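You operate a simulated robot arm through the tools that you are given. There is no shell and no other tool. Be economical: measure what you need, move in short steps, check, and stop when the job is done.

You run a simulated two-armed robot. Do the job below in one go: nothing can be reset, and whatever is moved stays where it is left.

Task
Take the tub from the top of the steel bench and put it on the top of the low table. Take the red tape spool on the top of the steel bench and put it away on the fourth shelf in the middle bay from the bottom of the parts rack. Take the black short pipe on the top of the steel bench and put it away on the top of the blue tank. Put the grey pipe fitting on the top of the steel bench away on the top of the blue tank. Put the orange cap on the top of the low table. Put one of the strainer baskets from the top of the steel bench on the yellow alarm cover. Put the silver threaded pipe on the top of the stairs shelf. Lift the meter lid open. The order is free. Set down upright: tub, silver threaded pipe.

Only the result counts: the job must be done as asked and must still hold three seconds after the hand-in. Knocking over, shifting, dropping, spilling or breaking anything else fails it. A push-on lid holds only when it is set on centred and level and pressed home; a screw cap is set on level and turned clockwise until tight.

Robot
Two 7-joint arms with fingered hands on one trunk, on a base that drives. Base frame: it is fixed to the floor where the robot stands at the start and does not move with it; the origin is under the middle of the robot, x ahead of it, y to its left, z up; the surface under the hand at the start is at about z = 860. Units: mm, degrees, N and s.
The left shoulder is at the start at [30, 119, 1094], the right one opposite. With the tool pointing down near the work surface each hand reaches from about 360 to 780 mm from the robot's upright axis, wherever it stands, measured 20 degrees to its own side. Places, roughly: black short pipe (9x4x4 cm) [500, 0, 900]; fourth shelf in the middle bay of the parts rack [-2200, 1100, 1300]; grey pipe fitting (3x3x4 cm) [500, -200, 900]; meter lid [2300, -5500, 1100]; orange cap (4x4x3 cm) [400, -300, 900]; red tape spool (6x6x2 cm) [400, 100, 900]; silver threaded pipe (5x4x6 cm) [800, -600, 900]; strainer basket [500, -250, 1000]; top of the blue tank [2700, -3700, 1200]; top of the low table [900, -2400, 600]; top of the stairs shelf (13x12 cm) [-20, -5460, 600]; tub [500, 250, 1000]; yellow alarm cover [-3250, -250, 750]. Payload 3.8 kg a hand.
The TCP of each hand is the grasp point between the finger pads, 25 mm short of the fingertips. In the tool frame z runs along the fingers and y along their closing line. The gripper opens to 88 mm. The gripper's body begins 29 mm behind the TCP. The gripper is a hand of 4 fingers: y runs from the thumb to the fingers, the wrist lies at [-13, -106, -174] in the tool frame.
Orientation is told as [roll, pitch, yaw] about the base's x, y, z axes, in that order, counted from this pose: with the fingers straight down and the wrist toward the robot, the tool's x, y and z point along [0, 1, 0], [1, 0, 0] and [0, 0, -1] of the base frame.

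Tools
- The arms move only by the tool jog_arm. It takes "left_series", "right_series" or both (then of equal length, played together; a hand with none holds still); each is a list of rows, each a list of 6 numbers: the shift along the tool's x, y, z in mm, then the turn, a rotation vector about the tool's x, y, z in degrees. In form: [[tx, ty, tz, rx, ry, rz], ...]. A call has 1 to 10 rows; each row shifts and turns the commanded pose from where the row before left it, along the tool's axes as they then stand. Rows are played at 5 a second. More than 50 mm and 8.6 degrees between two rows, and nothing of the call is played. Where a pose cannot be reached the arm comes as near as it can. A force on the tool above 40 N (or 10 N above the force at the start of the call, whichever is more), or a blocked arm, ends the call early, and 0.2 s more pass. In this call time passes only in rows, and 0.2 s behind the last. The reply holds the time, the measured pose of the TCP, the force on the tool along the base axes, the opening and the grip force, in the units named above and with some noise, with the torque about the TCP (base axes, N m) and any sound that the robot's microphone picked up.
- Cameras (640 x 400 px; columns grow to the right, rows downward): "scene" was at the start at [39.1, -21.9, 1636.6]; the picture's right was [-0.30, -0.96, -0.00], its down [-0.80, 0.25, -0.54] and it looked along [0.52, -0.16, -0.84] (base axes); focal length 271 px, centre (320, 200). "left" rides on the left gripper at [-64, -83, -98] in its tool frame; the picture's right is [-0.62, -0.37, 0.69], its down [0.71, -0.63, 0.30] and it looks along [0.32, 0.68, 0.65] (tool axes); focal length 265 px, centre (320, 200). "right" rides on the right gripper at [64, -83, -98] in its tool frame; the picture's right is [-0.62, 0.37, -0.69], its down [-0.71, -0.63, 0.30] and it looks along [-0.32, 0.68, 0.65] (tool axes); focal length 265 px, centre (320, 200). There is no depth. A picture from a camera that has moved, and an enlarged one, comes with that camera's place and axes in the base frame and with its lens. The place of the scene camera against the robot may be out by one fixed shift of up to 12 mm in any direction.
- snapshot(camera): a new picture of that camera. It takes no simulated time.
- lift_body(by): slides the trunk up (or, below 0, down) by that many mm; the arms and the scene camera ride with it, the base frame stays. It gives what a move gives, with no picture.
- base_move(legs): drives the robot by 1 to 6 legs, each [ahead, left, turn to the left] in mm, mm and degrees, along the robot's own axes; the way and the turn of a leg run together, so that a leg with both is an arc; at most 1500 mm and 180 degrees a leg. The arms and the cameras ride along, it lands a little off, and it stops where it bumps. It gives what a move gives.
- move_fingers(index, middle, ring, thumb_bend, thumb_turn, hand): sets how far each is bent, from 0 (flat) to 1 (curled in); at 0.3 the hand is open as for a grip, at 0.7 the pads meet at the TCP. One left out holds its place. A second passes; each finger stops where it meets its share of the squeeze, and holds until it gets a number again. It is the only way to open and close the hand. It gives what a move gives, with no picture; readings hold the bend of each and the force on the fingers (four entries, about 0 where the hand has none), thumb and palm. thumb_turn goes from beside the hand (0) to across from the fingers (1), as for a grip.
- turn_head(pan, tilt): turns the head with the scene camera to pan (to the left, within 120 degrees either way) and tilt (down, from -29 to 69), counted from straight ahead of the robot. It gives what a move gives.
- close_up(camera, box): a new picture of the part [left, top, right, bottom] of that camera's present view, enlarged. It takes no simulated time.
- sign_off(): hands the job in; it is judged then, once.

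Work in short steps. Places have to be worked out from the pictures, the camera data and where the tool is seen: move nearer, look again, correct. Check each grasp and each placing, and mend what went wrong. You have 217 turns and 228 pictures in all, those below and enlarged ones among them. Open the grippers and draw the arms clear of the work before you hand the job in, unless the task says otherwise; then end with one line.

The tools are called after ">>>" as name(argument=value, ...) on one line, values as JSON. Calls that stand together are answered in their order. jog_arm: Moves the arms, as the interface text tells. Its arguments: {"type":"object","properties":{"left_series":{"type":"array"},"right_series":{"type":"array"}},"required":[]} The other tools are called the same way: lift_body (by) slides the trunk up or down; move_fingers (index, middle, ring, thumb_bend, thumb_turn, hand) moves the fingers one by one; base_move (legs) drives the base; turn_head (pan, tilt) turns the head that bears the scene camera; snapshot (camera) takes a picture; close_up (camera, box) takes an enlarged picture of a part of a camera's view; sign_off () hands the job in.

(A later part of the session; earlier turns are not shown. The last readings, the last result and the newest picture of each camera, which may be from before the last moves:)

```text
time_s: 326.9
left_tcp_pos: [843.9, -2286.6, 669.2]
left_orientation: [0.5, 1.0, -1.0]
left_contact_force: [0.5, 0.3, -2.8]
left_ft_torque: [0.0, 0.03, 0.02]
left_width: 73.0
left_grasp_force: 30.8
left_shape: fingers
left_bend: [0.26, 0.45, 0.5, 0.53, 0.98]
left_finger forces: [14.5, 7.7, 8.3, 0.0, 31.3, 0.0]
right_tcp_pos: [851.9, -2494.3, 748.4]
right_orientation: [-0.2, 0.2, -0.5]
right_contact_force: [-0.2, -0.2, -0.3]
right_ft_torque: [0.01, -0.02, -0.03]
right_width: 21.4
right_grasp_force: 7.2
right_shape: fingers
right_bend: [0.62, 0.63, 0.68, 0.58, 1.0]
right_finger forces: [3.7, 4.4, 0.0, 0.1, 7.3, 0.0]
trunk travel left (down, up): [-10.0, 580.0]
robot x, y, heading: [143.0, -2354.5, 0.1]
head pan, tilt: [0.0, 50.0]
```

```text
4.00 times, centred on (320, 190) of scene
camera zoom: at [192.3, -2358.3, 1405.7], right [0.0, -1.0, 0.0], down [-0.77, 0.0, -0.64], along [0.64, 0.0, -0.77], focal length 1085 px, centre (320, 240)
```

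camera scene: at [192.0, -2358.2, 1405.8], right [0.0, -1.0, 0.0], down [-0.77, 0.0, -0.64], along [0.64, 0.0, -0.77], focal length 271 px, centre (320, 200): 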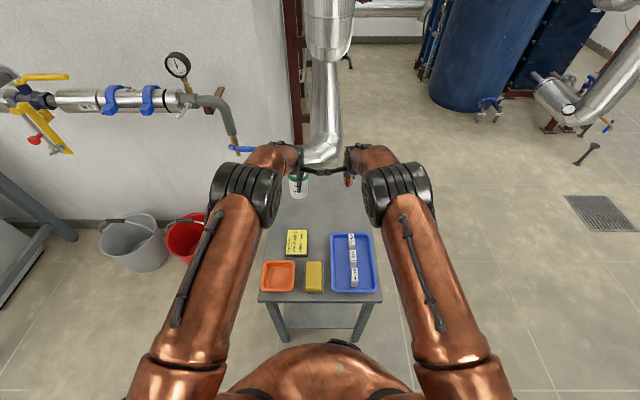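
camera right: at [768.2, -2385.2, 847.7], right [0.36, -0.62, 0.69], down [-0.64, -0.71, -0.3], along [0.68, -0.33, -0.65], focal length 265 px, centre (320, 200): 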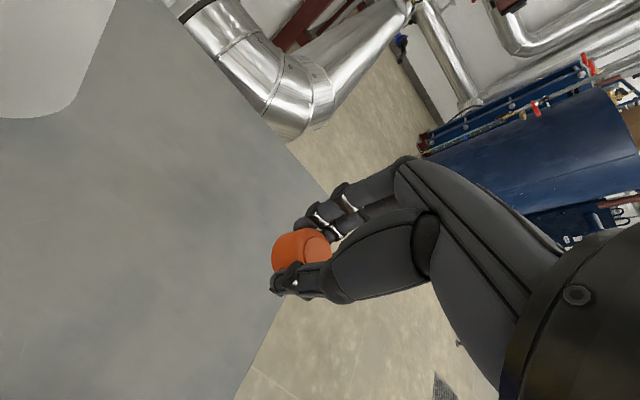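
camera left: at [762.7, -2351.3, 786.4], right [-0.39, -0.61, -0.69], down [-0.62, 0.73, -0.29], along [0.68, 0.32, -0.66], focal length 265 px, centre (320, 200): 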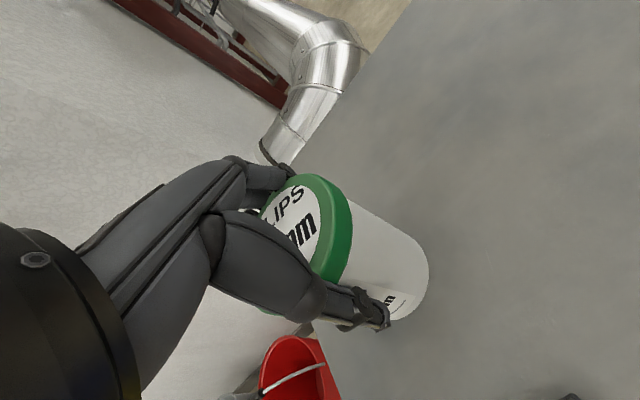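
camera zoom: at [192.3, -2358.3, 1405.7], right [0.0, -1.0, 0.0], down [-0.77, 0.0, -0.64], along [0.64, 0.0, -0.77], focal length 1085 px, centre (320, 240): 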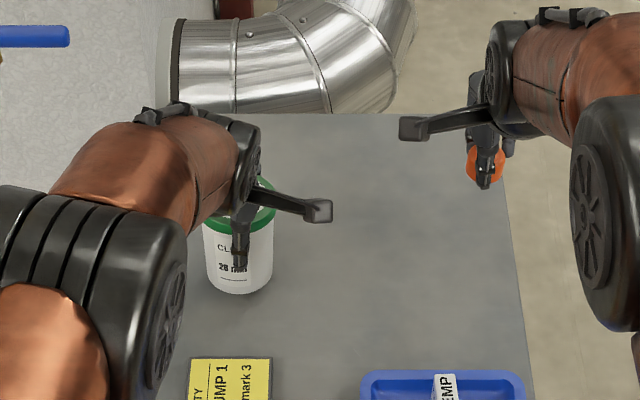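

No contact yet; the table is a bit lower than 600. I keep lowering.

>>> jog_arm(left_series=[[0, 0, 4, 0, 0, 0], [0, 0, 3, 0, 0, 0], [0, 0, 3, 0, 0, 0]])

>>> jog_arm(right_series=[[12, 0, 20, 0, 0, 0], [0, 0, 20, 0, 0, 0], [0, 0, 20, 0, 0, 0], [0, 0, 15, 0, 0, 0]])

>>> snapshot(camera="right")

```text
time_s: 327.7
left_tcp_pos: [844.0, -2285.3, 659.0]
left_orientation: [0.3, 1.0, -1.0]
left_contact_force: [-1.4, 0.2, -0.6]
left_ft_torque: [-0.01, -0.01, 0.03]
left_width: 72.8
left_grasp_force: 31.5
left_shape: fingers
left_bend: [0.26, 0.45, 0.5, 0.53, 0.98]
left_finger forces: [14.7, 7.7, 8.2, 0.0, 31.7, 0.0]
right_tcp_pos: [852.4, -2494.6, 748.7]
right_orientation: [-0.2, 0.2, -0.6]
right_contact_force: [0.2, 0.7, 0.0]
right_ft_torque: [0.01, -0.04, -0.01]
right_width: 21.4
right_grasp_force: 7.8
right_shape: fingers
right_bend: [0.62, 0.63, 0.68, 0.58, 1.0]
right_finger forces: [3.7, 4.4, 0.1, 0.0, 7.3, 0.0]
trunk travel left (down, up): [-10.0, 580.0]
robot x, y, heading: [141.4, -2351.6, -0.1]
head pan, tilt: [0.0, 50.0]
```

```text
time_s: 328.7
left_tcp_pos: [843.3, -2287.1, 659.4]
left_orientation: [0.5, 1.0, -1.0]
left_contact_force: [0.1, -0.4, 0.5]
left_ft_torque: [-0.05, -0.11, -0.01]
left_width: 72.8
left_grasp_force: 31.5
left_shape: fingers
left_bend: [0.26, 0.45, 0.5, 0.53, 0.98]
left_finger forces: [14.9, 7.9, 8.3, 0.0, 31.5, 0.0]
right_tcp_pos: [849.8, -2481.4, 676.5]
right_orientation: [-0.2, 0.1, -0.6]
right_contact_force: [0.4, -0.3, -0.9]
right_ft_torque: [-0.01, 0.01, 0.02]
right_width: 21.5
right_grasp_force: 7.2
right_shape: fingers
right_bend: [0.62, 0.63, 0.68, 0.58, 1.0]
right_finger forces: [3.7, 4.4, 0.1, 0.1, 7.2, 0.1]
trunk travel left (down, up): [-10.0, 580.0]
robot x, y, heading: [144.1, -2357.9, 0.4]
head pan, tilt: [0.0, 50.0]
```

```text
82 pictures are left
camera right: at [768.4, -2416.5, 773.7], right [0.36, -0.62, 0.69], down [-0.64, -0.71, -0.3], along [0.68, -0.33, -0.65], focal length 265 px, centre (320, 200)
```

right: 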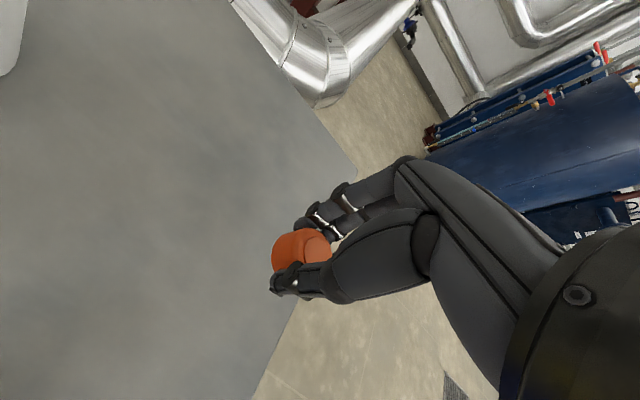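

The tub's weight is now carried by the table (surface ≈586). I set 1 mm more, open wide, and rise carefully.

>>> jog_arm(left_series=[[0, 0, 1.5, 0, 0, 0]])

>>> move_fingers(hand="left", index=0.1, middle=0.15, ring=0.15, thumb_bend=0.12)

>>> jog_arm(left_series=[[0, 0, -5, 0, 0, 0], [0, 0, -10, 0, 0, 0]])

>>> snapshot(camera="left")

```text
time_s: 329.1
left_tcp_pos: [843.6, -2286.5, 659.4]
left_orientation: [0.4, 0.8, -1.0]
left_contact_force: [-1.5, 0.9, 5.9]
left_ft_torque: [0.04, -0.22, -0.01]
left_width: 72.9
left_grasp_force: 32.5
left_shape: fingers
left_bend: [0.26, 0.45, 0.5, 0.53, 0.98]
left_finger forces: [15.5, 7.7, 8.4, 0.1, 32.9, 0.0]
right_tcp_pos: [850.8, -2480.6, 676.4]
right_orientation: [-0.1, 0.1, -0.7]
right_contact_force: [-0.9, -0.2, 0.9]
right_ft_torque: [-0.02, 0.0, 0.04]
right_width: 21.7
right_grasp_force: 7.8
right_shape: fingers
right_bend: [0.62, 0.63, 0.68, 0.58, 1.0]
right_finger forces: [3.8, 4.3, 0.1, 0.1, 7.2, 0.0]
trunk travel left (down, up): [-10.0, 580.0]
robot x, y, heading: [144.1, -2355.5, -0.1]
head pan, tilt: [0.0, 50.0]
```

```text
time_s: 330.1
left_tcp_pos: [842.3, -2286.5, 657.3]
left_orientation: [0.4, 1.0, -1.0]
left_contact_force: [0.0, -0.2, 0.4]
left_ft_torque: [0.01, 0.0, 0.02]
left_width: 119.1
left_grasp_force: 0.1
left_shape: fingers
left_bend: [0.1, 0.15, 0.15, 0.12, 0.96]
left_finger forces: [0.1, 0.0, 0.0, 0.0, 0.0, 0.0]
right_tcp_pos: [849.6, -2481.3, 675.0]
right_orientation: [-0.3, 0.2, -0.6]
right_contact_force: [-0.8, -1.5, 0.0]
right_ft_torque: [0.02, -0.01, -0.01]
right_width: 21.3
right_grasp_force: 7.9
right_shape: fingers
right_bend: [0.62, 0.63, 0.68, 0.58, 1.0]
right_finger forces: [3.7, 4.4, 0.1, 0.0, 7.2, 0.0]
trunk travel left (down, up): [-10.0, 580.0]
robot x, y, heading: [139.1, -2360.9, -0.0]
head pan, tilt: [0.0, 50.0]
```

```text
time_s: 330.7
left_tcp_pos: [843.7, -2286.7, 671.7]
left_orientation: [0.5, 1.1, -1.0]
left_contact_force: [0.7, 0.2, -0.7]
left_ft_torque: [0.01, -0.01, 0.0]
left_width: 119.2
left_grasp_force: 0.1
left_shape: fingers
left_bend: [0.1, 0.15, 0.15, 0.12, 0.96]
left_finger forces: [0.0, 0.0, 0.0, 0.0, 0.0, 0.1]
right_tcp_pos: [850.0, -2482.4, 675.9]
right_orientation: [-0.2, 0.3, -0.6]
right_contact_force: [0.4, 0.2, -0.6]
right_ft_torque: [-0.01, -0.01, 0.03]
right_width: 21.4
right_grasp_force: 8.6
right_shape: fingers
right_bend: [0.62, 0.63, 0.68, 0.58, 1.0]
right_finger forces: [3.7, 4.4, 0.1, 0.0, 7.3, 0.0]
trunk travel left (down, up): [-10.0, 580.0]
robot x, y, heading: [144.2, -2357.6, -0.1]
head pan, tilt: [0.0, 50.0]
```

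```text
81 pictures are left
camera left: at [762.0, -2352.3, 770.4], right [-0.39, -0.61, -0.69], down [-0.62, 0.73, -0.29], along [0.68, 0.32, -0.66], focal length 265 px, centre (320, 200)
```

left: 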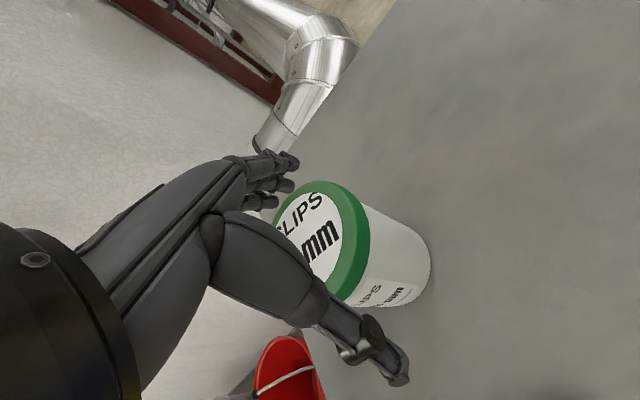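

Tub stands free. I raise the left hand, and lower the cap toward the table.

>>> jog_arm(left_series=[[0, 0, -40, 0, 0, 0], [0, 0, -45, 0, 0, 0], [0, 0, -45, 0, 0, 0], [0, 0, -45, 0, 0, 0], [0, 0, -45, 0, 0, 0]], right_series=[[0, 0, 20, 0, 0, 0], [0, 0, 15, 0, 0, 0], [0, 0, 12, 0, 0, 0], [0, 0, 5, 0, 0, 0], [0, 0, 3, 0, 0, 0]])

>>> jog_arm(right_series=[[0, 0, 2, 0, 0, 0], [0, 0, 2, 0, 0, 0]])

>>> close_up(camera="right", box=[160, 180, 480, 380])

```text
time_s: 331.9
left_tcp_pos: [847.0, -2289.3, 894.7]
left_orientation: [0.5, 1.1, -1.0]
left_contact_force: [-0.1, -0.6, 1.0]
left_ft_torque: [0.01, 0.02, -0.05]
left_width: 119.6
left_grasp_force: 0.0
left_shape: fingers
left_bend: [0.1, 0.15, 0.15, 0.12, 0.96]
left_finger forces: [0.0, 0.0, 0.0, 0.1, 0.1, 0.0]
right_tcp_pos: [847.5, -2483.4, 618.9]
right_orientation: [-0.3, 0.2, -0.6]
right_contact_force: [0.1, -0.1, 1.1]
right_ft_torque: [-0.03, 0.0, -0.01]
right_width: 21.3
right_grasp_force: 7.6
right_shape: fingers
right_bend: [0.62, 0.63, 0.68, 0.58, 1.0]
right_finger forces: [3.8, 4.3, 0.0, 0.0, 7.2, 0.1]
trunk travel left (down, up): [-10.0, 580.0]
robot x, y, heading: [142.8, -2356.5, 0.2]
head pan, tilt: [0.0, 50.0]
```

```text
time_s: 332.5
left_tcp_pos: [848.3, -2289.7, 895.1]
left_orientation: [0.5, 1.0, -1.0]
left_contact_force: [-0.4, -0.1, -0.1]
left_ft_torque: [-0.01, -0.02, 0.01]
left_width: 119.6
left_grasp_force: 0.1
left_shape: fingers
left_bend: [0.1, 0.15, 0.15, 0.12, 0.96]
left_finger forces: [0.0, 0.0, 0.1, 0.1, 0.0, 0.0]
right_tcp_pos: [848.4, -2482.6, 613.9]
right_orientation: [-0.2, 0.2, -0.6]
right_contact_force: [0.6, -0.7, 0.1]
right_ft_torque: [0.02, -0.02, 0.03]
right_width: 21.2
right_grasp_force: 8.0
right_shape: fingers
right_bend: [0.62, 0.63, 0.68, 0.58, 1.0]
right_finger forces: [3.7, 4.2, 0.0, 0.0, 7.2, 0.1]
trunk travel left (down, up): [-10.0, 580.0]
robot x, y, heading: [143.3, -2356.7, 0.1]
head pan, tilt: [0.0, 50.0]
```

```text
2.00 times, centred on (320, 280) of right
camera zoom: at [766.7, -2418.3, 713.1], right [0.36, -0.62, 0.69], down [-0.64, -0.71, -0.3], along [0.68, -0.33, -0.66], focal length 531 px, centre (320, 40)
```

zoom: 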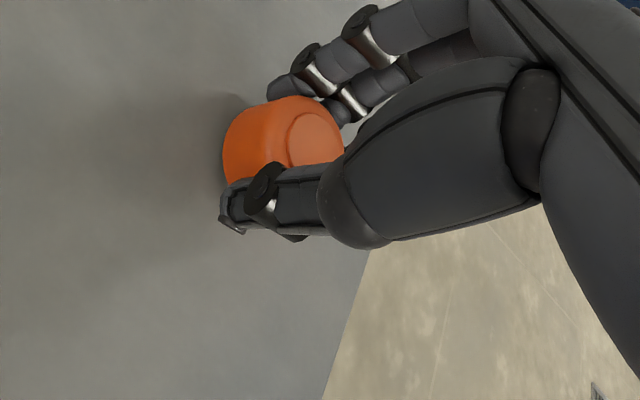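

Almost down; two more small steps, watching the force.

>>> jog_arm(right_series=[[0, 0, 2, 0, 0, 0], [0, 0, 2, 0, 0, 0]])

```text
time_s: 333.1
left_tcp_pos: [848.0, -2289.0, 894.2]
left_orientation: [0.4, 1.0, -1.2]
left_contact_force: [-0.1, -0.3, 0.0]
left_ft_torque: [-0.01, -0.02, -0.01]
left_width: 119.3
left_grasp_force: 0.0
left_shape: fingers
left_bend: [0.1, 0.15, 0.15, 0.12, 0.96]
left_finger forces: [0.1, 0.0, 0.0, 0.0, 0.0, 0.0]
right_tcp_pos: [848.7, -2484.1, 610.5]
right_orientation: [-0.2, 0.1, -0.7]
right_contact_force: [0.3, -0.5, 0.5]
right_ft_torque: [-0.04, 0.0, 0.01]
right_width: 21.4
right_grasp_force: 6.9
right_shape: fingers
right_bend: [0.62, 0.63, 0.68, 0.58, 1.0]
right_finger forces: [3.7, 4.3, 0.0, 0.0, 7.2, 0.0]
trunk travel left (down, up): [-10.0, 580.0]
robot x, y, heading: [144.4, -2356.6, -0.1]
head pan, tilt: [0.0, 50.0]
```

>>> jog_arm(right_series=[[0, 0, 1.5, 0, 0, 0], [0, 0, 1.5, 0, 0, 0]])

```text
time_s: 333.7
left_tcp_pos: [847.2, -2288.2, 894.7]
left_orientation: [0.4, 1.1, -1.0]
left_contact_force: [0.5, 0.7, -0.2]
left_ft_torque: [0.01, -0.03, -0.03]
left_width: 119.8
left_grasp_force: 0.0
left_shape: fingers
left_bend: [0.1, 0.15, 0.15, 0.12, 0.96]
left_finger forces: [0.1, 0.0, 0.0, 0.0, 0.1, 0.0]
right_tcp_pos: [848.5, -2483.9, 610.2]
right_orientation: [-0.2, 0.0, -0.6]
right_contact_force: [-1.0, 0.3, 8.0]
right_ft_torque: [-0.02, 0.06, 0.02]
right_width: 21.1
right_grasp_force: 8.5
right_shape: fingers
right_bend: [0.62, 0.63, 0.68, 0.58, 1.0]
right_finger forces: [4.0, 4.8, 0.0, 0.1, 8.5, 0.1]
trunk travel left (down, up): [-10.0, 580.0]
robot x, y, heading: [141.9, -2358.9, -0.0]
head pan, tilt: [0.0, 50.0]
```

Contact (8 N). Release the cap and rise.

>>> move_fingers(hand="right", index=0.4, middle=0.4, ring=0.4, thumb_bend=0.4)

>>> jog_arm(right_series=[[0, 0, -15, 0, 0, 0], [0, 0, -45, 0, 0, 0], [0, 0, -45, 0, 0, 0], [0, 0, -45, 0, 0, 0], [0, 0, -45, 0, 0, 0], [0, 0, -45, 0, 0, 0], [-20, -40, 0, 0, 0, 0], [-20, -40, 0, 0, 0, 0], [-20, -40, 0, 0, 0, 0], [-20, -40, 0, 0, 0, 0]])

>>> jog_arm(left_series=[[15, -40, 0, 0, 0, 0], [15, -40, 0, 0, 0, 0], [15, -40, 0, 0, 0, 0], [15, -40, 0, 0, 0, 0], [15, -40, 0, 0, 0, 0], [15, -40, 0, 0, 0, 0]], right_series=[[-10, -40, 0, 0, 0, 0], [-10, -40, 0, 0, 0, 0], [-10, -40, 0, 0, 0, 0], [0, 0, 0, 0, 0, 0], [0, 0, 0, 0, 0, 0], [0, 0, 0, 0, 0, 0]])

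>>> snapshot(camera="scene")

```text
time_s: 334.7
left_tcp_pos: [847.2, -2289.3, 895.0]
left_orientation: [0.5, 0.9, -1.0]
left_contact_force: [0.5, -0.1, 0.2]
left_ft_torque: [0.01, 0.0, 0.0]
left_width: 119.6
left_grasp_force: 0.1
left_shape: fingers
left_bend: [0.1, 0.15, 0.15, 0.12, 0.96]
left_finger forces: [0.0, 0.1, 0.0, 0.0, 0.0, 0.1]
right_tcp_pos: [847.8, -2484.8, 608.3]
right_orientation: [-0.2, 0.2, -0.7]
right_contact_force: [0.0, 0.6, 2.5]
right_ft_torque: [-0.04, -0.05, -0.03]
right_width: 62.9
right_grasp_force: 0.8
right_shape: fingers
right_bend: [0.4, 0.41, 0.4, 0.4, 0.99]
right_finger forces: [0.1, 2.0, 0.0, 0.0, 0.0, 0.0]
trunk travel left (down, up): [-10.0, 580.0]
robot x, y, heading: [142.3, -2353.9, -0.1]
head pan, tilt: [0.0, 50.0]
```

```text
time_s: 336.9
left_tcp_pos: [847.2, -2290.5, 893.7]
left_orientation: [0.5, 1.0, -1.0]
left_contact_force: [0.3, 0.2, -0.2]
left_ft_torque: [0.03, 0.0, 0.01]
left_width: 119.2
left_grasp_force: 0.1
left_shape: fingers
left_bend: [0.1, 0.15, 0.15, 0.12, 0.96]
left_finger forces: [0.0, 0.0, 0.0, 0.1, 0.0, 0.0]
right_tcp_pos: [693.3, -2560.2, 844.9]
right_orientation: [-0.2, 0.1, -0.5]
right_contact_force: [0.5, 0.4, 0.3]
right_ft_torque: [-0.02, 0.01, 0.01]
right_width: 63.0
right_grasp_force: 0.0
right_shape: fingers
right_bend: [0.4, 0.4, 0.4, 0.4, 0.99]
right_finger forces: [0.1, 0.1, 0.0, 0.1, 0.0, 0.0]
trunk travel left (down, up): [-10.0, 580.0]
robot x, y, heading: [145.8, -2360.0, 0.1]
head pan, tilt: [0.0, 50.0]
```

```text
time_s: 338.3
left_tcp_pos: [611.5, -2195.3, 898.7]
left_orientation: [0.4, 1.0, -1.0]
left_contact_force: [0.0, -0.3, -0.9]
left_ft_torque: [0.01, 0.01, -0.02]
left_width: 119.4
left_grasp_force: 0.0
left_shape: fingers
left_bend: [0.1, 0.15, 0.15, 0.12, 0.96]
left_finger forces: [0.0, 0.0, 0.0, 0.1, 0.0, 0.1]
right_tcp_pos: [569.2, -2588.3, 847.9]
right_orientation: [-0.2, 0.2, -0.7]
right_contact_force: [0.1, -0.2, 0.3]
right_ft_torque: [0.01, -0.01, 0.0]
right_width: 63.0
right_grasp_force: 0.1
right_shape: fingers
right_bend: [0.4, 0.4, 0.4, 0.4, 0.99]
right_finger forces: [0.1, 0.0, 0.0, 0.0, 0.0, 0.1]
trunk travel left (down, up): [-10.0, 580.0]
robot x, y, heading: [142.7, -2357.0, 0.0]
head pan, tilt: [0.0, 50.0]
```

```text
79 pictures are left
camera scene: at [191.1, -2358.1, 1405.8], right [0.0, -1.0, 0.0], down [-0.77, 0.0, -0.64], along [0.64, 0.0, -0.77], focal length 271 px, centre (320, 200)
```

scene: 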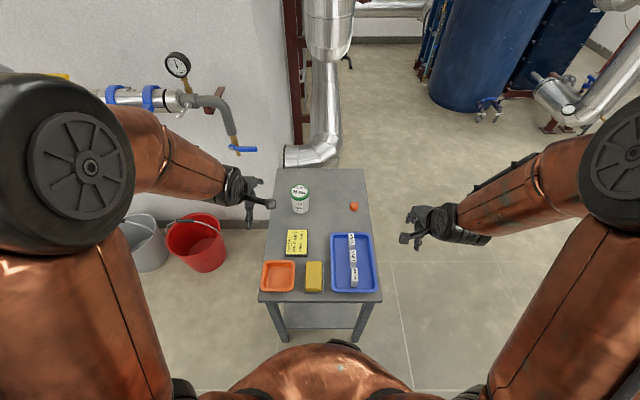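

Tub upright and cap are on the table. Last item: the silver threaded pipe at about (834,-624). I back away, raise the trunk and drive sideways back to the bench.

>>> base_move(legs=[[-400, 0, 0]])

>>> lift_body(by=280)

>>> base_move(legs=[[0, 1200, 0], [0, 800, 0]])

```text
time_s: 340.7
left_tcp_pos: [217.7, -2196.9, 898.0]
left_orientation: [0.6, 1.0, -1.1]
left_contact_force: [0.0, -0.6, -1.2]
left_ft_torque: [-0.04, -0.02, 0.02]
left_width: 119.4
left_grasp_force: 0.0
left_shape: fingers
left_bend: [0.1, 0.15, 0.15, 0.12, 0.96]
left_finger forces: [0.0, 0.0, 0.0, 0.0, 0.1, 0.1]
right_tcp_pos: [172.9, -2589.7, 847.6]
right_orientation: [-0.2, 0.2, -0.8]
right_contact_force: [-0.1, -0.2, 1.2]
right_ft_torque: [0.02, 0.0, -0.01]
right_width: 63.2
right_grasp_force: 0.1
right_shape: fingers
right_bend: [0.4, 0.4, 0.4, 0.4, 0.99]
right_finger forces: [0.0, 0.0, 0.0, 0.1, 0.1, 0.0]
trunk travel left (down, up): [-10.0, 580.0]
robot x, y, heading: [-253.5, -2358.2, -0.0]
head pan, tilt: [0.0, 50.0]
```

```text
time_s: 343.6
left_tcp_pos: [219.2, -2197.5, 1178.9]
left_orientation: [0.4, 1.0, -1.2]
left_contact_force: [-0.9, 1.2, 0.2]
left_ft_torque: [0.03, 0.01, 0.0]
left_width: 119.5
left_grasp_force: 0.1
left_shape: fingers
left_bend: [0.1, 0.15, 0.15, 0.12, 0.96]
left_finger forces: [0.1, 0.1, 0.0, 0.1, 0.0, 0.0]
right_tcp_pos: [173.8, -2590.0, 1126.4]
right_orientation: [-0.2, 0.2, -0.8]
right_contact_force: [-0.6, -0.2, -1.0]
right_ft_torque: [-0.03, -0.01, 0.01]
right_width: 63.3
right_grasp_force: 0.0
right_shape: fingers
right_bend: [0.4, 0.4, 0.4, 0.4, 0.99]
right_finger forces: [0.1, 0.0, 0.0, 0.1, 0.0, 0.1]
trunk travel left (down, up): [-290.0, 300.0]
robot x, y, heading: [-251.4, -2353.6, -0.1]
head pan, tilt: [0.0, 50.0]
```

```text
time_s: 353.6
left_tcp_pos: [266.3, -198.2, 1177.8]
left_orientation: [0.3, 1.0, -2.5]
left_contact_force: [-0.8, 0.2, -0.6]
left_ft_torque: [-0.02, 0.03, -0.02]
left_width: 119.5
left_grasp_force: 0.1
left_shape: fingers
left_bend: [0.1, 0.15, 0.15, 0.12, 0.96]
left_finger forces: [0.0, 0.0, 0.0, 0.0, 0.0, 0.0]
right_tcp_pos: [214.4, -589.3, 1127.6]
right_orientation: [-0.3, 0.1, -2.2]
right_contact_force: [0.7, 0.2, 0.2]
right_ft_torque: [0.0, -0.04, 0.03]
right_width: 63.2
right_grasp_force: 0.0
right_shape: fingers
right_bend: [0.4, 0.4, 0.4, 0.4, 0.99]
right_finger forces: [0.1, 0.0, 0.1, 0.1, 0.0, 0.0]
trunk travel left (down, up): [-290.0, 300.0]
robot x, y, heading: [-206.3, -347.9, -1.6]
head pan, tilt: [0.0, 50.0]
```

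>>> base_move(legs=[[245, -10, 1.6]])

>>> snapshot(camera="right")

>>> turn_head(pan=-15, tilt=45)

>>> snapshot(camera="scene")

```text
time_s: 355.4
left_tcp_pos: [505.5, -199.2, 1178.1]
left_orientation: [0.5, 1.1, -1.1]
left_contact_force: [0.3, 0.7, 0.2]
left_ft_torque: [0.03, 0.01, 0.01]
left_width: 119.4
left_grasp_force: 0.1
left_shape: fingers
left_bend: [0.1, 0.15, 0.15, 0.12, 0.96]
left_finger forces: [0.1, 0.0, 0.1, 0.1, 0.0, 0.0]
right_tcp_pos: [461.5, -592.7, 1127.4]
right_orientation: [-0.1, 0.2, -0.8]
right_contact_force: [0.0, -0.4, 0.5]
right_ft_torque: [-0.01, 0.02, 0.04]
right_width: 63.2
right_grasp_force: 0.1
right_shape: fingers
right_bend: [0.4, 0.4, 0.4, 0.4, 0.99]
right_finger forces: [0.0, 0.0, 0.0, 0.0, 0.0, 0.1]
trunk travel left (down, up): [-290.0, 300.0]
robot x, y, heading: [32.4, -359.5, -0.3]
head pan, tilt: [0.0, 50.0]
```

```text
78 pictures are left
camera right: at [379.3, -527.0, 1225.5], right [0.36, -0.62, 0.69], down [-0.64, -0.71, -0.3], along [0.68, -0.34, -0.66], focal length 265 px, centre (320, 200)
```

right: 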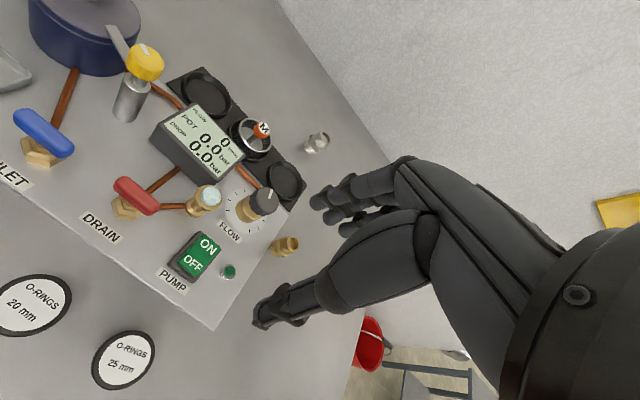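

```text
time_s: 356.1
left_tcp_pos: [503.5, -199.2, 1178.1]
left_orientation: [0.5, 1.0, -1.1]
left_contact_force: [-1.2, 0.2, 0.1]
left_ft_torque: [0.01, -0.01, 0.02]
left_width: 119.6
left_grasp_force: 0.0
left_shape: fingers
left_bend: [0.1, 0.15, 0.15, 0.12, 0.96]
left_finger forces: [0.1, 0.0, 0.0, 0.0, 0.1, 0.0]
right_tcp_pos: [459.7, -591.5, 1128.3]
right_orientation: [-0.2, 0.1, -0.7]
right_contact_force: [0.2, 0.1, -0.4]
right_ft_torque: [0.02, 0.02, -0.02]
right_width: 63.2
right_grasp_force: 0.1
right_shape: fingers
right_bend: [0.4, 0.4, 0.4, 0.4, 0.99]
right_finger forces: [0.0, 0.0, 0.0, 0.1, 0.0, 0.0]
trunk travel left (down, up): [-290.0, 300.0]
robot x, y, heading: [35.6, -356.3, -0.1]
head pan, tilt: [-15.0, 45.0]
```

```text
77 pictures are left
camera scene: at [84.7, -381.5, 1692.7], right [-0.26, -0.97, 0.0], down [-0.68, 0.18, -0.71], along [0.68, -0.18, -0.71], focal length 271 px, centre (320, 200)
```

scene: 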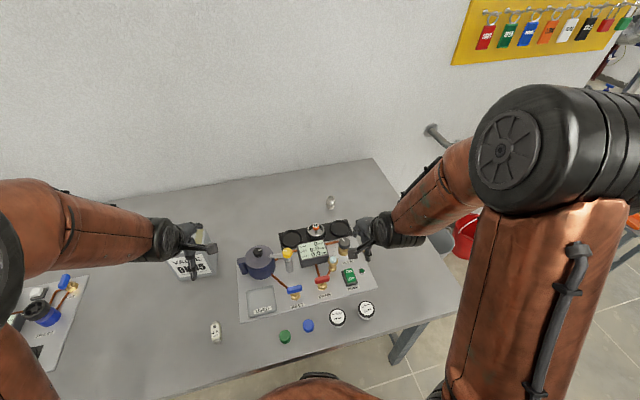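

The pipe is confirmed at (832,-625). To extend reach I raise the hands a little, lower the trunk 140, then yaw the right hand −17° and tilt it 20° forward.

>>> jog_arm(right_series=[[0, 0, -45, 0, 0, 0], [0, 0, -45, 0, 0, 0]], left_series=[[0, 0, -40, 0, 0, 0], [0, -40, -20, 0, 0, 0]])

>>> lift_body(by=-140)

>>> jog_arm(right_series=[[0, 0, 0, 0, 0, 8.5], [0, 0, 0, 0, 0, 8.5], [0, 0, 0, -7, 0, 0], [0, 0, 0, -7, 0, 0], [0, 0, 0, -6, 0, 0]])

```text
time_s: 356.8
left_tcp_pos: [462.6, -201.5, 1240.3]
left_orientation: [0.4, 0.9, -1.1]
left_contact_force: [-0.2, 0.5, -0.2]
left_ft_torque: [0.02, -0.01, 0.03]
left_width: 119.4
left_grasp_force: 0.0
left_shape: fingers
left_bend: [0.1, 0.15, 0.15, 0.12, 0.96]
left_finger forces: [0.0, 0.0, 0.1, 0.0, 0.0, 0.1]
right_tcp_pos: [459.7, -590.4, 1222.3]
right_orientation: [-0.1, 0.1, -0.9]
right_contact_force: [-0.1, -0.1, 0.0]
right_ft_torque: [-0.02, -0.04, 0.01]
right_width: 63.5
right_grasp_force: 0.0
right_shape: fingers
right_bend: [0.4, 0.4, 0.4, 0.4, 0.99]
right_finger forces: [0.0, 0.0, 0.0, 0.0, 0.1, 0.0]
trunk travel left (down, up): [-290.0, 300.0]
robot x, y, heading: [31.3, -357.8, -0.1]
head pan, tilt: [-15.0, 45.0]
```

```text
time_s: 358.4
left_tcp_pos: [465.4, -200.2, 1099.1]
left_orientation: [0.5, 1.0, -1.1]
left_contact_force: [0.1, 0.4, -0.4]
left_ft_torque: [0.04, 0.01, 0.01]
left_width: 119.6
left_grasp_force: 0.1
left_shape: fingers
left_bend: [0.1, 0.15, 0.15, 0.12, 0.96]
left_finger forces: [0.1, 0.0, 0.0, 0.0, 0.0, 0.1]
right_tcp_pos: [463.3, -590.6, 1080.9]
right_orientation: [-0.3, 0.2, -0.8]
right_contact_force: [0.1, 0.4, -0.5]
right_ft_torque: [-0.01, 0.0, 0.0]
right_width: 63.2
right_grasp_force: 0.0
right_shape: fingers
right_bend: [0.4, 0.4, 0.4, 0.4, 0.99]
right_finger forces: [0.1, 0.0, 0.0, 0.1, 0.1, 0.1]
trunk travel left (down, up): [-150.0, 440.0]
robot x, y, heading: [34.5, -358.9, 0.2]
head pan, tilt: [-15.0, 45.0]
```

```text
time_s: 359.6
left_tcp_pos: [465.2, -201.6, 1097.9]
left_orientation: [0.4, 1.0, -1.1]
left_contact_force: [0.2, 0.8, -0.8]
left_ft_torque: [-0.04, -0.04, 0.0]
left_width: 119.3
left_grasp_force: 0.1
left_shape: fingers
left_bend: [0.1, 0.15, 0.15, 0.12, 0.96]
left_finger forces: [0.1, 0.1, 0.0, 0.0, 0.0, 0.1]
right_tcp_pos: [463.1, -591.4, 1080.9]
right_orientation: [-0.2, -20.0, -17.7]
right_contact_force: [0.5, -0.6, 0.5]
right_ft_torque: [0.01, 0.0, -0.02]
right_width: 62.9
right_grasp_force: 0.0
right_shape: fingers
right_bend: [0.4, 0.4, 0.4, 0.4, 0.99]
right_finger forces: [0.0, 0.0, 0.1, 0.0, 0.1, 0.1]
trunk travel left (down, up): [-150.0, 440.0]
robot x, y, heading: [34.3, -356.8, -0.3]
head pan, tilt: [-15.0, 45.0]
```

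>>> jog_arm(right_series=[[9.9, 34.8, 28, 0, 0, 0], [9.9, 34.8, 28, 0, 0, 0], [9.9, 34.8, 28, 0, 0, 0], [9.9, 34.8, 28, 0, 0, 0], [9.9, 34.8, 28, 0, 0, 0], [9.9, 34.8, 28, 0, 0, 0], [9.9, 34.8, 28, 0, 0, 0], [9.9, 34.8, 28, 0, 0, 0]])

>>> snapshot(camera="right")

>>> snapshot(camera="scene")

```text
time_s: 361.4
left_tcp_pos: [467.3, -200.8, 1097.7]
left_orientation: [0.5, 1.2, -1.1]
left_contact_force: [0.0, -0.1, 0.5]
left_ft_torque: [-0.02, 0.02, 0.03]
left_width: 119.5
left_grasp_force: 0.1
left_shape: fingers
left_bend: [0.1, 0.15, 0.15, 0.12, 0.96]
left_finger forces: [0.0, 0.0, 0.0, 0.0, 0.0, 0.0]
right_tcp_pos: [811.5, -618.6, 960.7]
right_orientation: [-0.1, -19.7, -17.8]
right_contact_force: [-0.8, -0.1, -0.5]
right_ft_torque: [-0.02, 0.0, 0.04]
right_width: 63.1
right_grasp_force: 0.1
right_shape: fingers
right_bend: [0.4, 0.4, 0.4, 0.4, 0.99]
right_finger forces: [0.0, 0.0, 0.0, 0.0, 0.0, 0.0]
trunk travel left (down, up): [-150.0, 440.0]
robot x, y, heading: [34.3, -357.8, -0.2]
head pan, tilt: [-15.0, 45.0]
```

```text
76 pictures are left
camera right: at [725.2, -523.8, 1024.8], right [-0.08, -0.62, 0.78], down [-0.69, -0.53, -0.5], along [0.72, -0.57, -0.38], focal length 265 px, centre (320, 200)
```

right: 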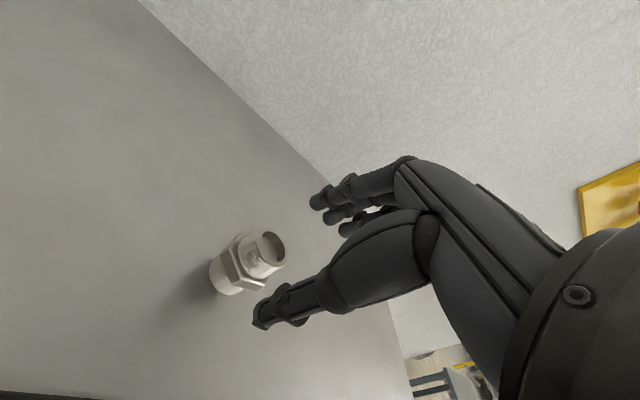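

```text
75 pictures are left
camera scene: at [86.6, -382.4, 1552.6], right [-0.26, -0.97, 0.0], down [-0.68, 0.18, -0.71], along [0.68, -0.18, -0.71], focal length 271 px, centre (320, 200)
```

scene: 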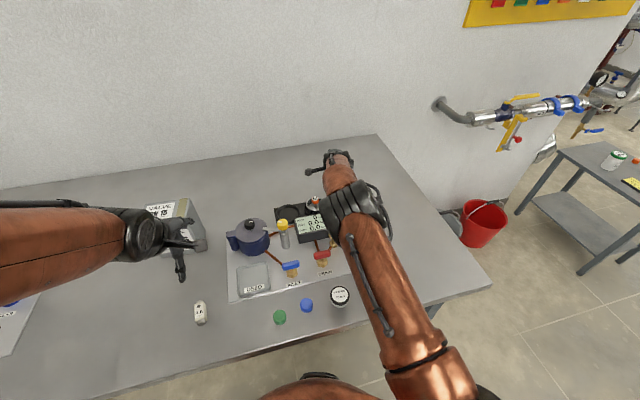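

In reach. Pipe axis is (833,-620). I open wider and approach along the tilted tool axis to z≈903.

>>> move_fingers(hand="right", index=0.3, middle=0.3, ring=0.3, thumb_bend=0.3)

>>> jog_arm(right_series=[[5, -1, 20, 0, 0, 0], [0, -1, 20, 0, 0, 0]])

>>> snapshot(camera="right")

```text
time_s: 362.4
left_tcp_pos: [465.9, -200.0, 1098.7]
left_orientation: [0.5, 0.9, -1.0]
left_contact_force: [-0.3, 0.3, 0.0]
left_ft_torque: [-0.04, 0.02, 0.0]
left_width: 119.7
left_grasp_force: 0.1
left_shape: fingers
left_bend: [0.1, 0.15, 0.15, 0.12, 0.96]
left_finger forces: [0.0, 0.0, 0.1, 0.0, 0.0, 0.0]
right_tcp_pos: [810.2, -617.2, 963.8]
right_orientation: [-0.2, -19.9, -17.8]
right_contact_force: [0.0, -0.7, 0.0]
right_ft_torque: [-0.02, 0.0, 0.01]
right_width: 84.6
right_grasp_force: 0.2
right_shape: fingers
right_bend: [0.3, 0.3, 0.3, 0.3, 0.98]
right_finger forces: [0.0, 0.1, 0.1, 0.0, 0.0, 0.0]
trunk travel left (down, up): [-150.0, 440.0]
robot x, y, heading: [33.1, -359.2, -0.0]
head pan, tilt: [-15.0, 45.0]
```

```text
time_s: 363.0
left_tcp_pos: [467.6, -200.7, 1099.1]
left_orientation: [0.4, 1.0, -1.1]
left_contact_force: [-0.2, 0.0, -0.2]
left_ft_torque: [0.02, 0.0, 0.0]
left_width: 119.6
left_grasp_force: 0.1
left_shape: fingers
left_bend: [0.1, 0.15, 0.15, 0.12, 0.96]
left_finger forces: [0.1, 0.0, 0.0, 0.1, 0.0, 0.1]
right_tcp_pos: [822.0, -618.7, 924.5]
right_orientation: [-0.2, -19.9, -17.7]
right_contact_force: [0.3, -0.5, 0.4]
right_ft_torque: [-0.02, 0.01, -0.01]
right_width: 84.4
right_grasp_force: 0.1
right_shape: fingers
right_bend: [0.3, 0.3, 0.3, 0.3, 0.98]
right_finger forces: [0.0, 0.0, 0.0, 0.1, 0.0, 0.1]
trunk travel left (down, up): [-150.0, 440.0]
robot x, y, heading: [28.5, -358.3, -0.2]
head pan, tilt: [-15.0, 45.0]
```

```text
74 pictures are left
camera right: at [735.6, -524.4, 987.4], right [-0.08, -0.62, 0.78], down [-0.68, -0.53, -0.5], along [0.72, -0.57, -0.38], focal length 265 px, centre (320, 200)
```

right: 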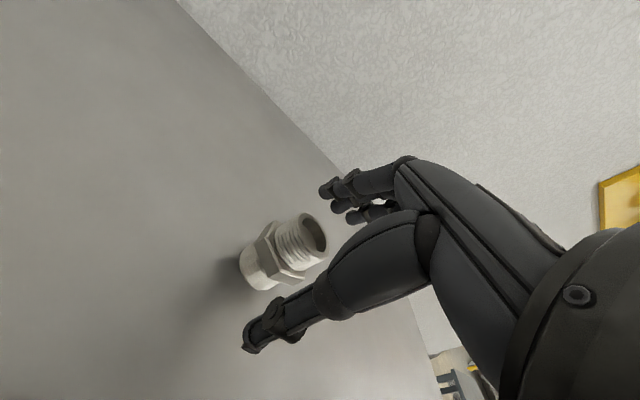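

>>> jog_arm(right_series=[[4, 0, 12, 0, 0, 0], [0, 0, 9, 0, 0, 0]])

>>> close_up(camera="right", box=[200, 150, 440, 300])

```text
time_s: 363.6
left_tcp_pos: [466.1, -200.4, 1098.6]
left_orientation: [0.5, 1.0, -1.1]
left_contact_force: [-0.2, 0.8, -0.5]
left_ft_torque: [0.02, -0.01, 0.01]
left_width: 119.2
left_grasp_force: 0.1
left_shape: fingers
left_bend: [0.1, 0.15, 0.15, 0.12, 0.96]
left_finger forces: [0.0, 0.0, 0.0, 0.0, 0.0, 0.0]
right_tcp_pos: [829.1, -615.7, 904.8]
right_orientation: [-0.3, -19.9, -17.7]
right_contact_force: [0.3, -0.9, -0.1]
right_ft_torque: [0.02, 0.0, -0.05]
right_width: 84.7
right_grasp_force: 0.0
right_shape: fingers
right_bend: [0.3, 0.3, 0.3, 0.3, 0.98]
right_finger forces: [0.1, 0.1, 0.1, 0.1, 0.0, 0.2]
trunk travel left (down, up): [-150.0, 440.0]
robot x, y, heading: [36.1, -361.1, 0.0]
head pan, tilt: [-15.0, 45.0]
```

```text
2.67 times, centred on (320, 225) of right
camera zoom: at [742.4, -522.6, 968.3], right [-0.08, -0.62, 0.78], down [-0.68, -0.53, -0.5], along [0.72, -0.57, -0.38], focal length 708 px, centre (320, 133)
```

zoom: 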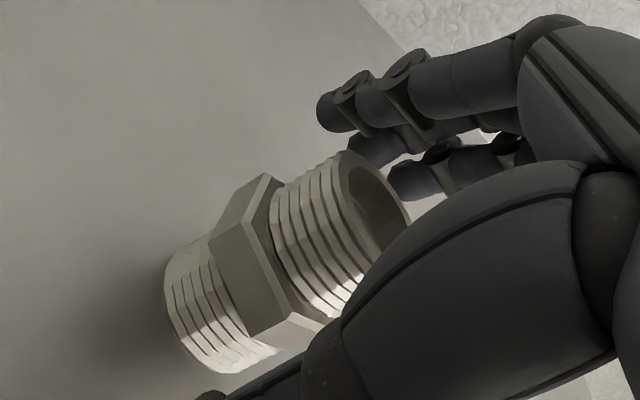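

The pipe is between thumb and fingers. I close.

>>> move_fingers(hand="right", index=0.68, middle=0.68, ring=0.68, thumb_bend=0.68)

>>> close_up(camera="right", box=[200, 150, 440, 300])

```text
time_s: 364.6
left_tcp_pos: [465.9, -199.8, 1098.7]
left_orientation: [0.5, 1.0, -1.0]
left_contact_force: [-0.5, -0.6, -0.3]
left_ft_torque: [0.0, -0.02, 0.02]
left_width: 119.5
left_grasp_force: 0.0
left_shape: fingers
left_bend: [0.1, 0.15, 0.15, 0.12, 0.96]
left_finger forces: [0.0, 0.1, 0.1, 0.0, 0.1, 0.0]
right_tcp_pos: [829.6, -618.1, 905.1]
right_orientation: [-0.1, -19.9, -17.7]
right_contact_force: [1.2, -1.0, 3.3]
right_ft_torque: [0.0, 0.01, -0.01]
right_width: 28.4
right_grasp_force: 12.5
right_shape: fingers
right_bend: [0.61, 0.6, 0.63, 0.54, 1.0]
right_finger forces: [4.1, 5.7, 3.6, 0.0, 11.4, 0.0]
trunk travel left (down, up): [-150.0, 440.0]
robot x, y, heading: [34.7, -358.5, -0.1]
head pan, tilt: [-15.0, 45.0]
```

```text
2.67 times, centred on (320, 225) of right
camera zoom: at [742.4, -522.3, 969.0], right [-0.08, -0.62, 0.78], down [-0.68, -0.53, -0.5], along [0.72, -0.57, -0.38], focal length 708 px, centre (320, 133)
```

zoom: 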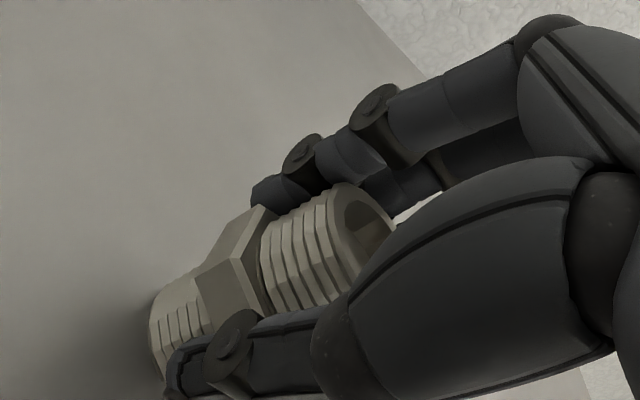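

Good grip on the hex. I firm it and lift vertically, then check it is still upright.

>>> move_fingers(hand="right", index=0.72, middle=0.72, ring=0.72, thumb_bend=0.72)

>>> jog_arm(right_series=[[0, 3.4, -9.4, 0, 0, 0], [0, 6.8, -18.8, 0, 0, 0], [0, 13.7, -37.6, 0, 0, 0], [0, 13.7, -37.6, 0, 0, 0], [0, 13.7, -37.6, 0, 0, 0]])

>>> snapshot(camera="right")

```text
time_s: 365.6
left_tcp_pos: [466.3, -200.4, 1099.1]
left_orientation: [0.5, 1.0, -1.2]
left_contact_force: [-0.1, 0.1, -0.4]
left_ft_torque: [-0.01, 0.02, 0.0]
left_width: 119.3
left_grasp_force: 0.1
left_shape: fingers
left_bend: [0.1, 0.15, 0.15, 0.12, 0.96]
left_finger forces: [0.0, 0.1, 0.0, 0.2, 0.0, 0.0]
right_tcp_pos: [828.7, -616.4, 905.2]
right_orientation: [-0.2, -20.0, -17.7]
right_contact_force: [1.4, -0.3, 7.2]
right_ft_torque: [0.01, 0.02, -0.01]
right_width: 27.6
right_grasp_force: 18.1
right_shape: fingers
right_bend: [0.62, 0.63, 0.66, 0.52, 0.99]
right_finger forces: [6.5, 7.6, 6.2, 0.0, 15.2, 0.0]
trunk travel left (down, up): [-150.0, 440.0]
robot x, y, heading: [32.9, -356.9, 0.0]
head pan, tilt: [-15.0, 45.0]
```

```text
time_s: 366.8
left_tcp_pos: [465.2, -200.1, 1098.6]
left_orientation: [0.4, 1.0, -1.1]
left_contact_force: [1.3, 0.1, -1.3]
left_ft_torque: [-0.02, -0.02, 0.01]
left_width: 119.5
left_grasp_force: 0.0
left_shape: fingers
left_bend: [0.1, 0.15, 0.15, 0.12, 0.96]
left_finger forces: [0.0, 0.1, 0.0, 0.0, 0.1, 0.0]
right_tcp_pos: [827.3, -615.2, 1056.2]
right_orientation: [-0.2, -19.8, -17.7]
right_contact_force: [-0.6, -0.6, -1.1]
right_ft_torque: [0.02, -0.03, 0.02]
right_width: 27.9
right_grasp_force: 17.2
right_shape: fingers
right_bend: [0.71, 0.63, 0.71, 0.52, 0.99]
right_finger forces: [6.0, 6.8, 5.7, 0.1, 16.0, 0.0]
trunk travel left (down, up): [-150.0, 440.0]
robot x, y, heading: [34.6, -356.4, -0.2]
head pan, tilt: [-15.0, 45.0]
```

```text
71 pictures are left
camera right: at [740.7, -520.8, 1120.9], right [-0.08, -0.62, 0.78], down [-0.68, -0.53, -0.5], along [0.72, -0.57, -0.38], focal length 265 px, centre (320, 200)
```

right: 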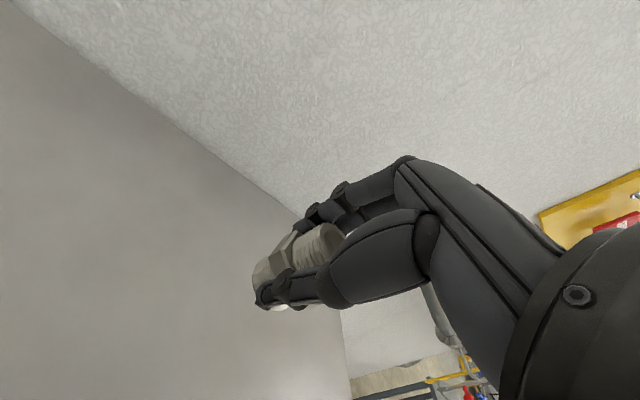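

>>> close_up(camera="right", box=[220, 190, 412, 310])

```text
3.33 times, centred on (316, 250) of right
camera zoom: at [740.7, -520.8, 1120.9], right [-0.08, -0.62, 0.78], down [-0.68, -0.53, -0.5], along [0.72, -0.57, -0.38], focal length 885 px, centre (333, 33)
```

zoom: 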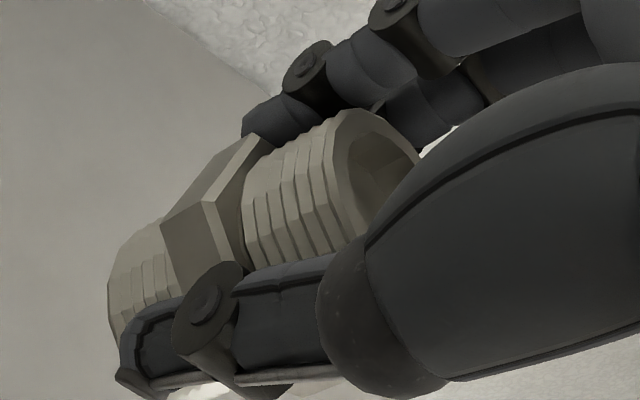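

The pipe has aligned itself with the fingers, so an upright tool will mean an upright pipe. I pull the arm back, and bring the tool to vertical.

>>> jog_arm(right_series=[[0, -42, -15.4, 0, 0, 0], [0, -42, -15.4, 0, 0, 0], [0, -42, -15.4, 0, 0, 0], [0, -42, -15.4, 0, 0, 0], [0, -42, -15.4, 0, 0, 0], [0, -42, -15.4, 0, 0, 0], [0, -42, -15.4, 0, 0, 0], [0, 0, 0, 7, 0, 0], [0, 0, 0, 7, 0, 0], [0, 0, 0, 6, 0, 0]])

>>> close_up(camera="right", box=[220, 190, 412, 310])

>>> snapshot(camera="scene")

```text
time_s: 369.0
left_tcp_pos: [466.9, -200.7, 1099.7]
left_orientation: [0.5, 0.9, -1.1]
left_contact_force: [-0.1, -0.5, 0.6]
left_ft_torque: [0.0, 0.02, -0.04]
left_width: 119.4
left_grasp_force: 0.1
left_shape: fingers
left_bend: [0.1, 0.15, 0.15, 0.12, 0.96]
left_finger forces: [0.0, 0.0, 0.0, 0.0, 0.0, 0.0]
right_tcp_pos: [533.5, -519.3, 1056.5]
right_orientation: [-0.2, 0.2, -17.8]
right_contact_force: [0.6, 0.2, -1.1]
right_ft_torque: [0.02, -0.01, 0.02]
right_width: 27.7
right_grasp_force: 17.3
right_shape: fingers
right_bend: [0.71, 0.63, 0.71, 0.52, 0.99]
right_finger forces: [6.1, 6.9, 6.0, 0.1, 15.4, 0.0]
trunk travel left (down, up): [-150.0, 440.0]
robot x, y, heading: [34.7, -358.0, 0.0]
head pan, tilt: [-15.0, 45.0]
```

```text
3.33 times, centred on (316, 250) of right
camera zoom: at [473.9, -432.9, 1155.4], right [0.17, -0.7, 0.69], down [-0.82, -0.49, -0.3], along [0.55, -0.52, -0.66], focal length 885 px, centre (333, 33)
```

zoom: 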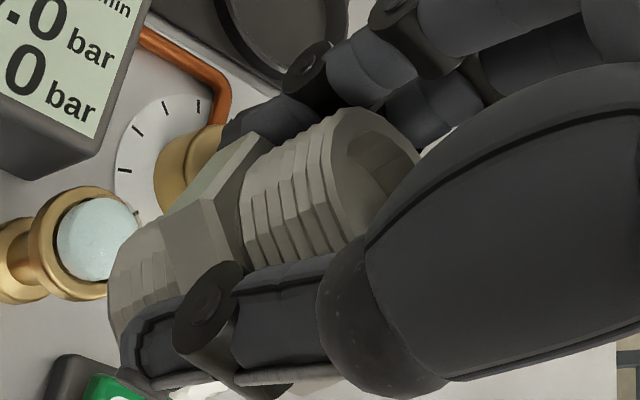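

```text
68 pictures are left
camera scene: at [85.6, -382.0, 1552.6], right [-0.26, -0.97, 0.0], down [-0.68, 0.18, -0.71], along [0.68, -0.18, -0.71], focal length 271 px, centre (320, 200)
```

scene: 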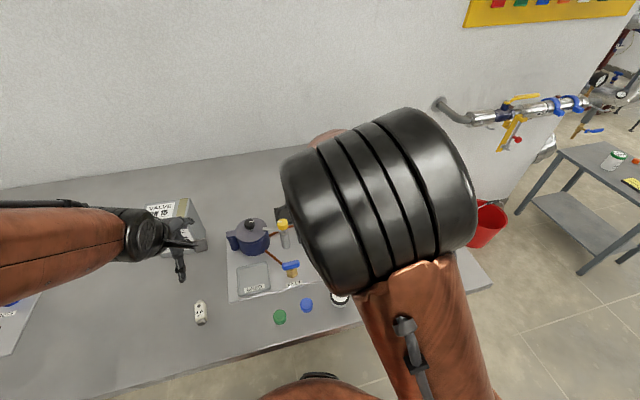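

Ready to carry. I drive down the corridor toward the stairs shelf, keeping clear of the trolley.

>>> base_move(legs=[[-290, 0, 0], [0, 0, -90], [1450, 0, 0], [1300, 300, 0], [600, 650, 0]])

>>> turn_head(pan=-20, tilt=25)

>>> snapshot(camera="scene")

```text
time_s: 392.3
left_tcp_pos: [938.5, -4114.1, 1098.8]
left_orientation: [0.4, 0.9, -89.1]
left_contact_force: [-0.2, 0.7, 1.2]
left_ft_torque: [-0.01, 0.01, 0.0]
left_width: 119.6
left_grasp_force: 0.0
left_shape: fingers
left_bend: [0.1, 0.15, 0.15, 0.12, 0.96]
left_finger forces: [0.0, 0.0, 0.0, 0.0, 0.0, 0.0]
right_tcp_pos: [623.2, -4190.7, 1056.7]
right_orientation: [-0.2, 0.2, -105.7]
right_contact_force: [0.7, 0.0, -0.8]
right_ft_torque: [-0.03, 0.01, 0.01]
right_width: 27.0
right_grasp_force: 16.5
right_shape: fingers
right_bend: [0.71, 0.63, 0.71, 0.52, 0.99]
right_finger forces: [6.2, 6.4, 6.1, 0.0, 14.5, 0.1]
trunk travel left (down, up): [-150.0, 440.0]
robot x, y, heading: [766.2, -3685.9, -88.1]
head pan, tilt: [-15.0, 45.0]
```

```text
time_s: 393.1
left_tcp_pos: [938.4, -4111.9, 1098.7]
left_orientation: [0.5, 1.0, -89.2]
left_contact_force: [-0.3, 0.9, -0.2]
left_ft_torque: [-0.01, 0.0, 0.0]
left_width: 119.5
left_grasp_force: 0.1
left_shape: fingers
left_bend: [0.1, 0.15, 0.15, 0.12, 0.96]
left_finger forces: [0.1, 0.1, 0.1, 0.1, 0.0, 0.0]
right_tcp_pos: [622.1, -4190.6, 1057.3]
right_orientation: [-0.2, 0.2, -105.7]
right_contact_force: [-0.2, 0.5, -1.9]
right_ft_torque: [-0.02, 0.03, 0.01]
right_width: 27.4
right_grasp_force: 16.7
right_shape: fingers
right_bend: [0.71, 0.63, 0.71, 0.52, 0.99]
right_finger forces: [6.2, 6.3, 6.1, 0.1, 14.4, 0.0]
trunk travel left (down, up): [-150.0, 440.0]
robot x, y, heading: [766.0, -3684.4, -87.9]
head pan, tilt: [-20.0, 25.0]
```

```text
67 pictures are left
camera scene: at [726.5, -3755.7, 1583.2], right [-0.95, 0.31, 0.0], down [0.13, 0.4, -0.91], along [-0.28, -0.86, -0.42], focal length 271 px, centre (320, 200)
```

scene: 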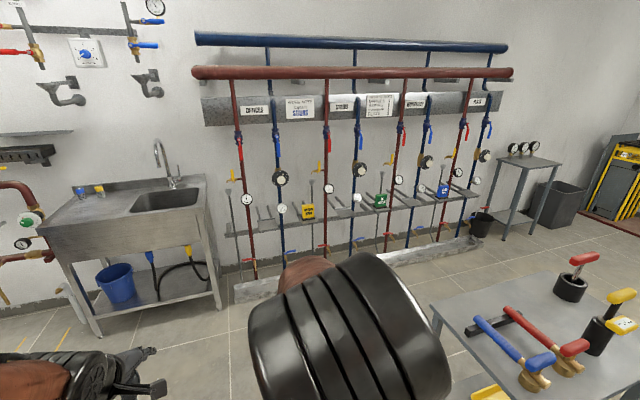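

>>> close_up(camera="scene", box=[220, 80, 500, 255])

```text
2.29 times, centred on (360, 168) of scene
camera zoom: at [726.5, -3755.7, 1583.2], right [-0.95, 0.31, 0.0], down [0.13, 0.4, -0.91], along [-0.28, -0.86, -0.42], focal length 620 px, centre (229, 274)
```

zoom: 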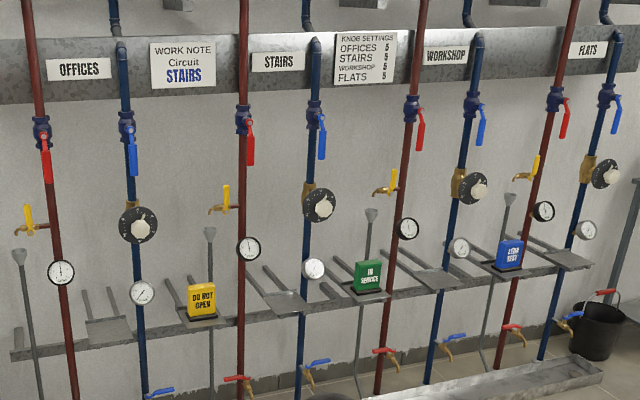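

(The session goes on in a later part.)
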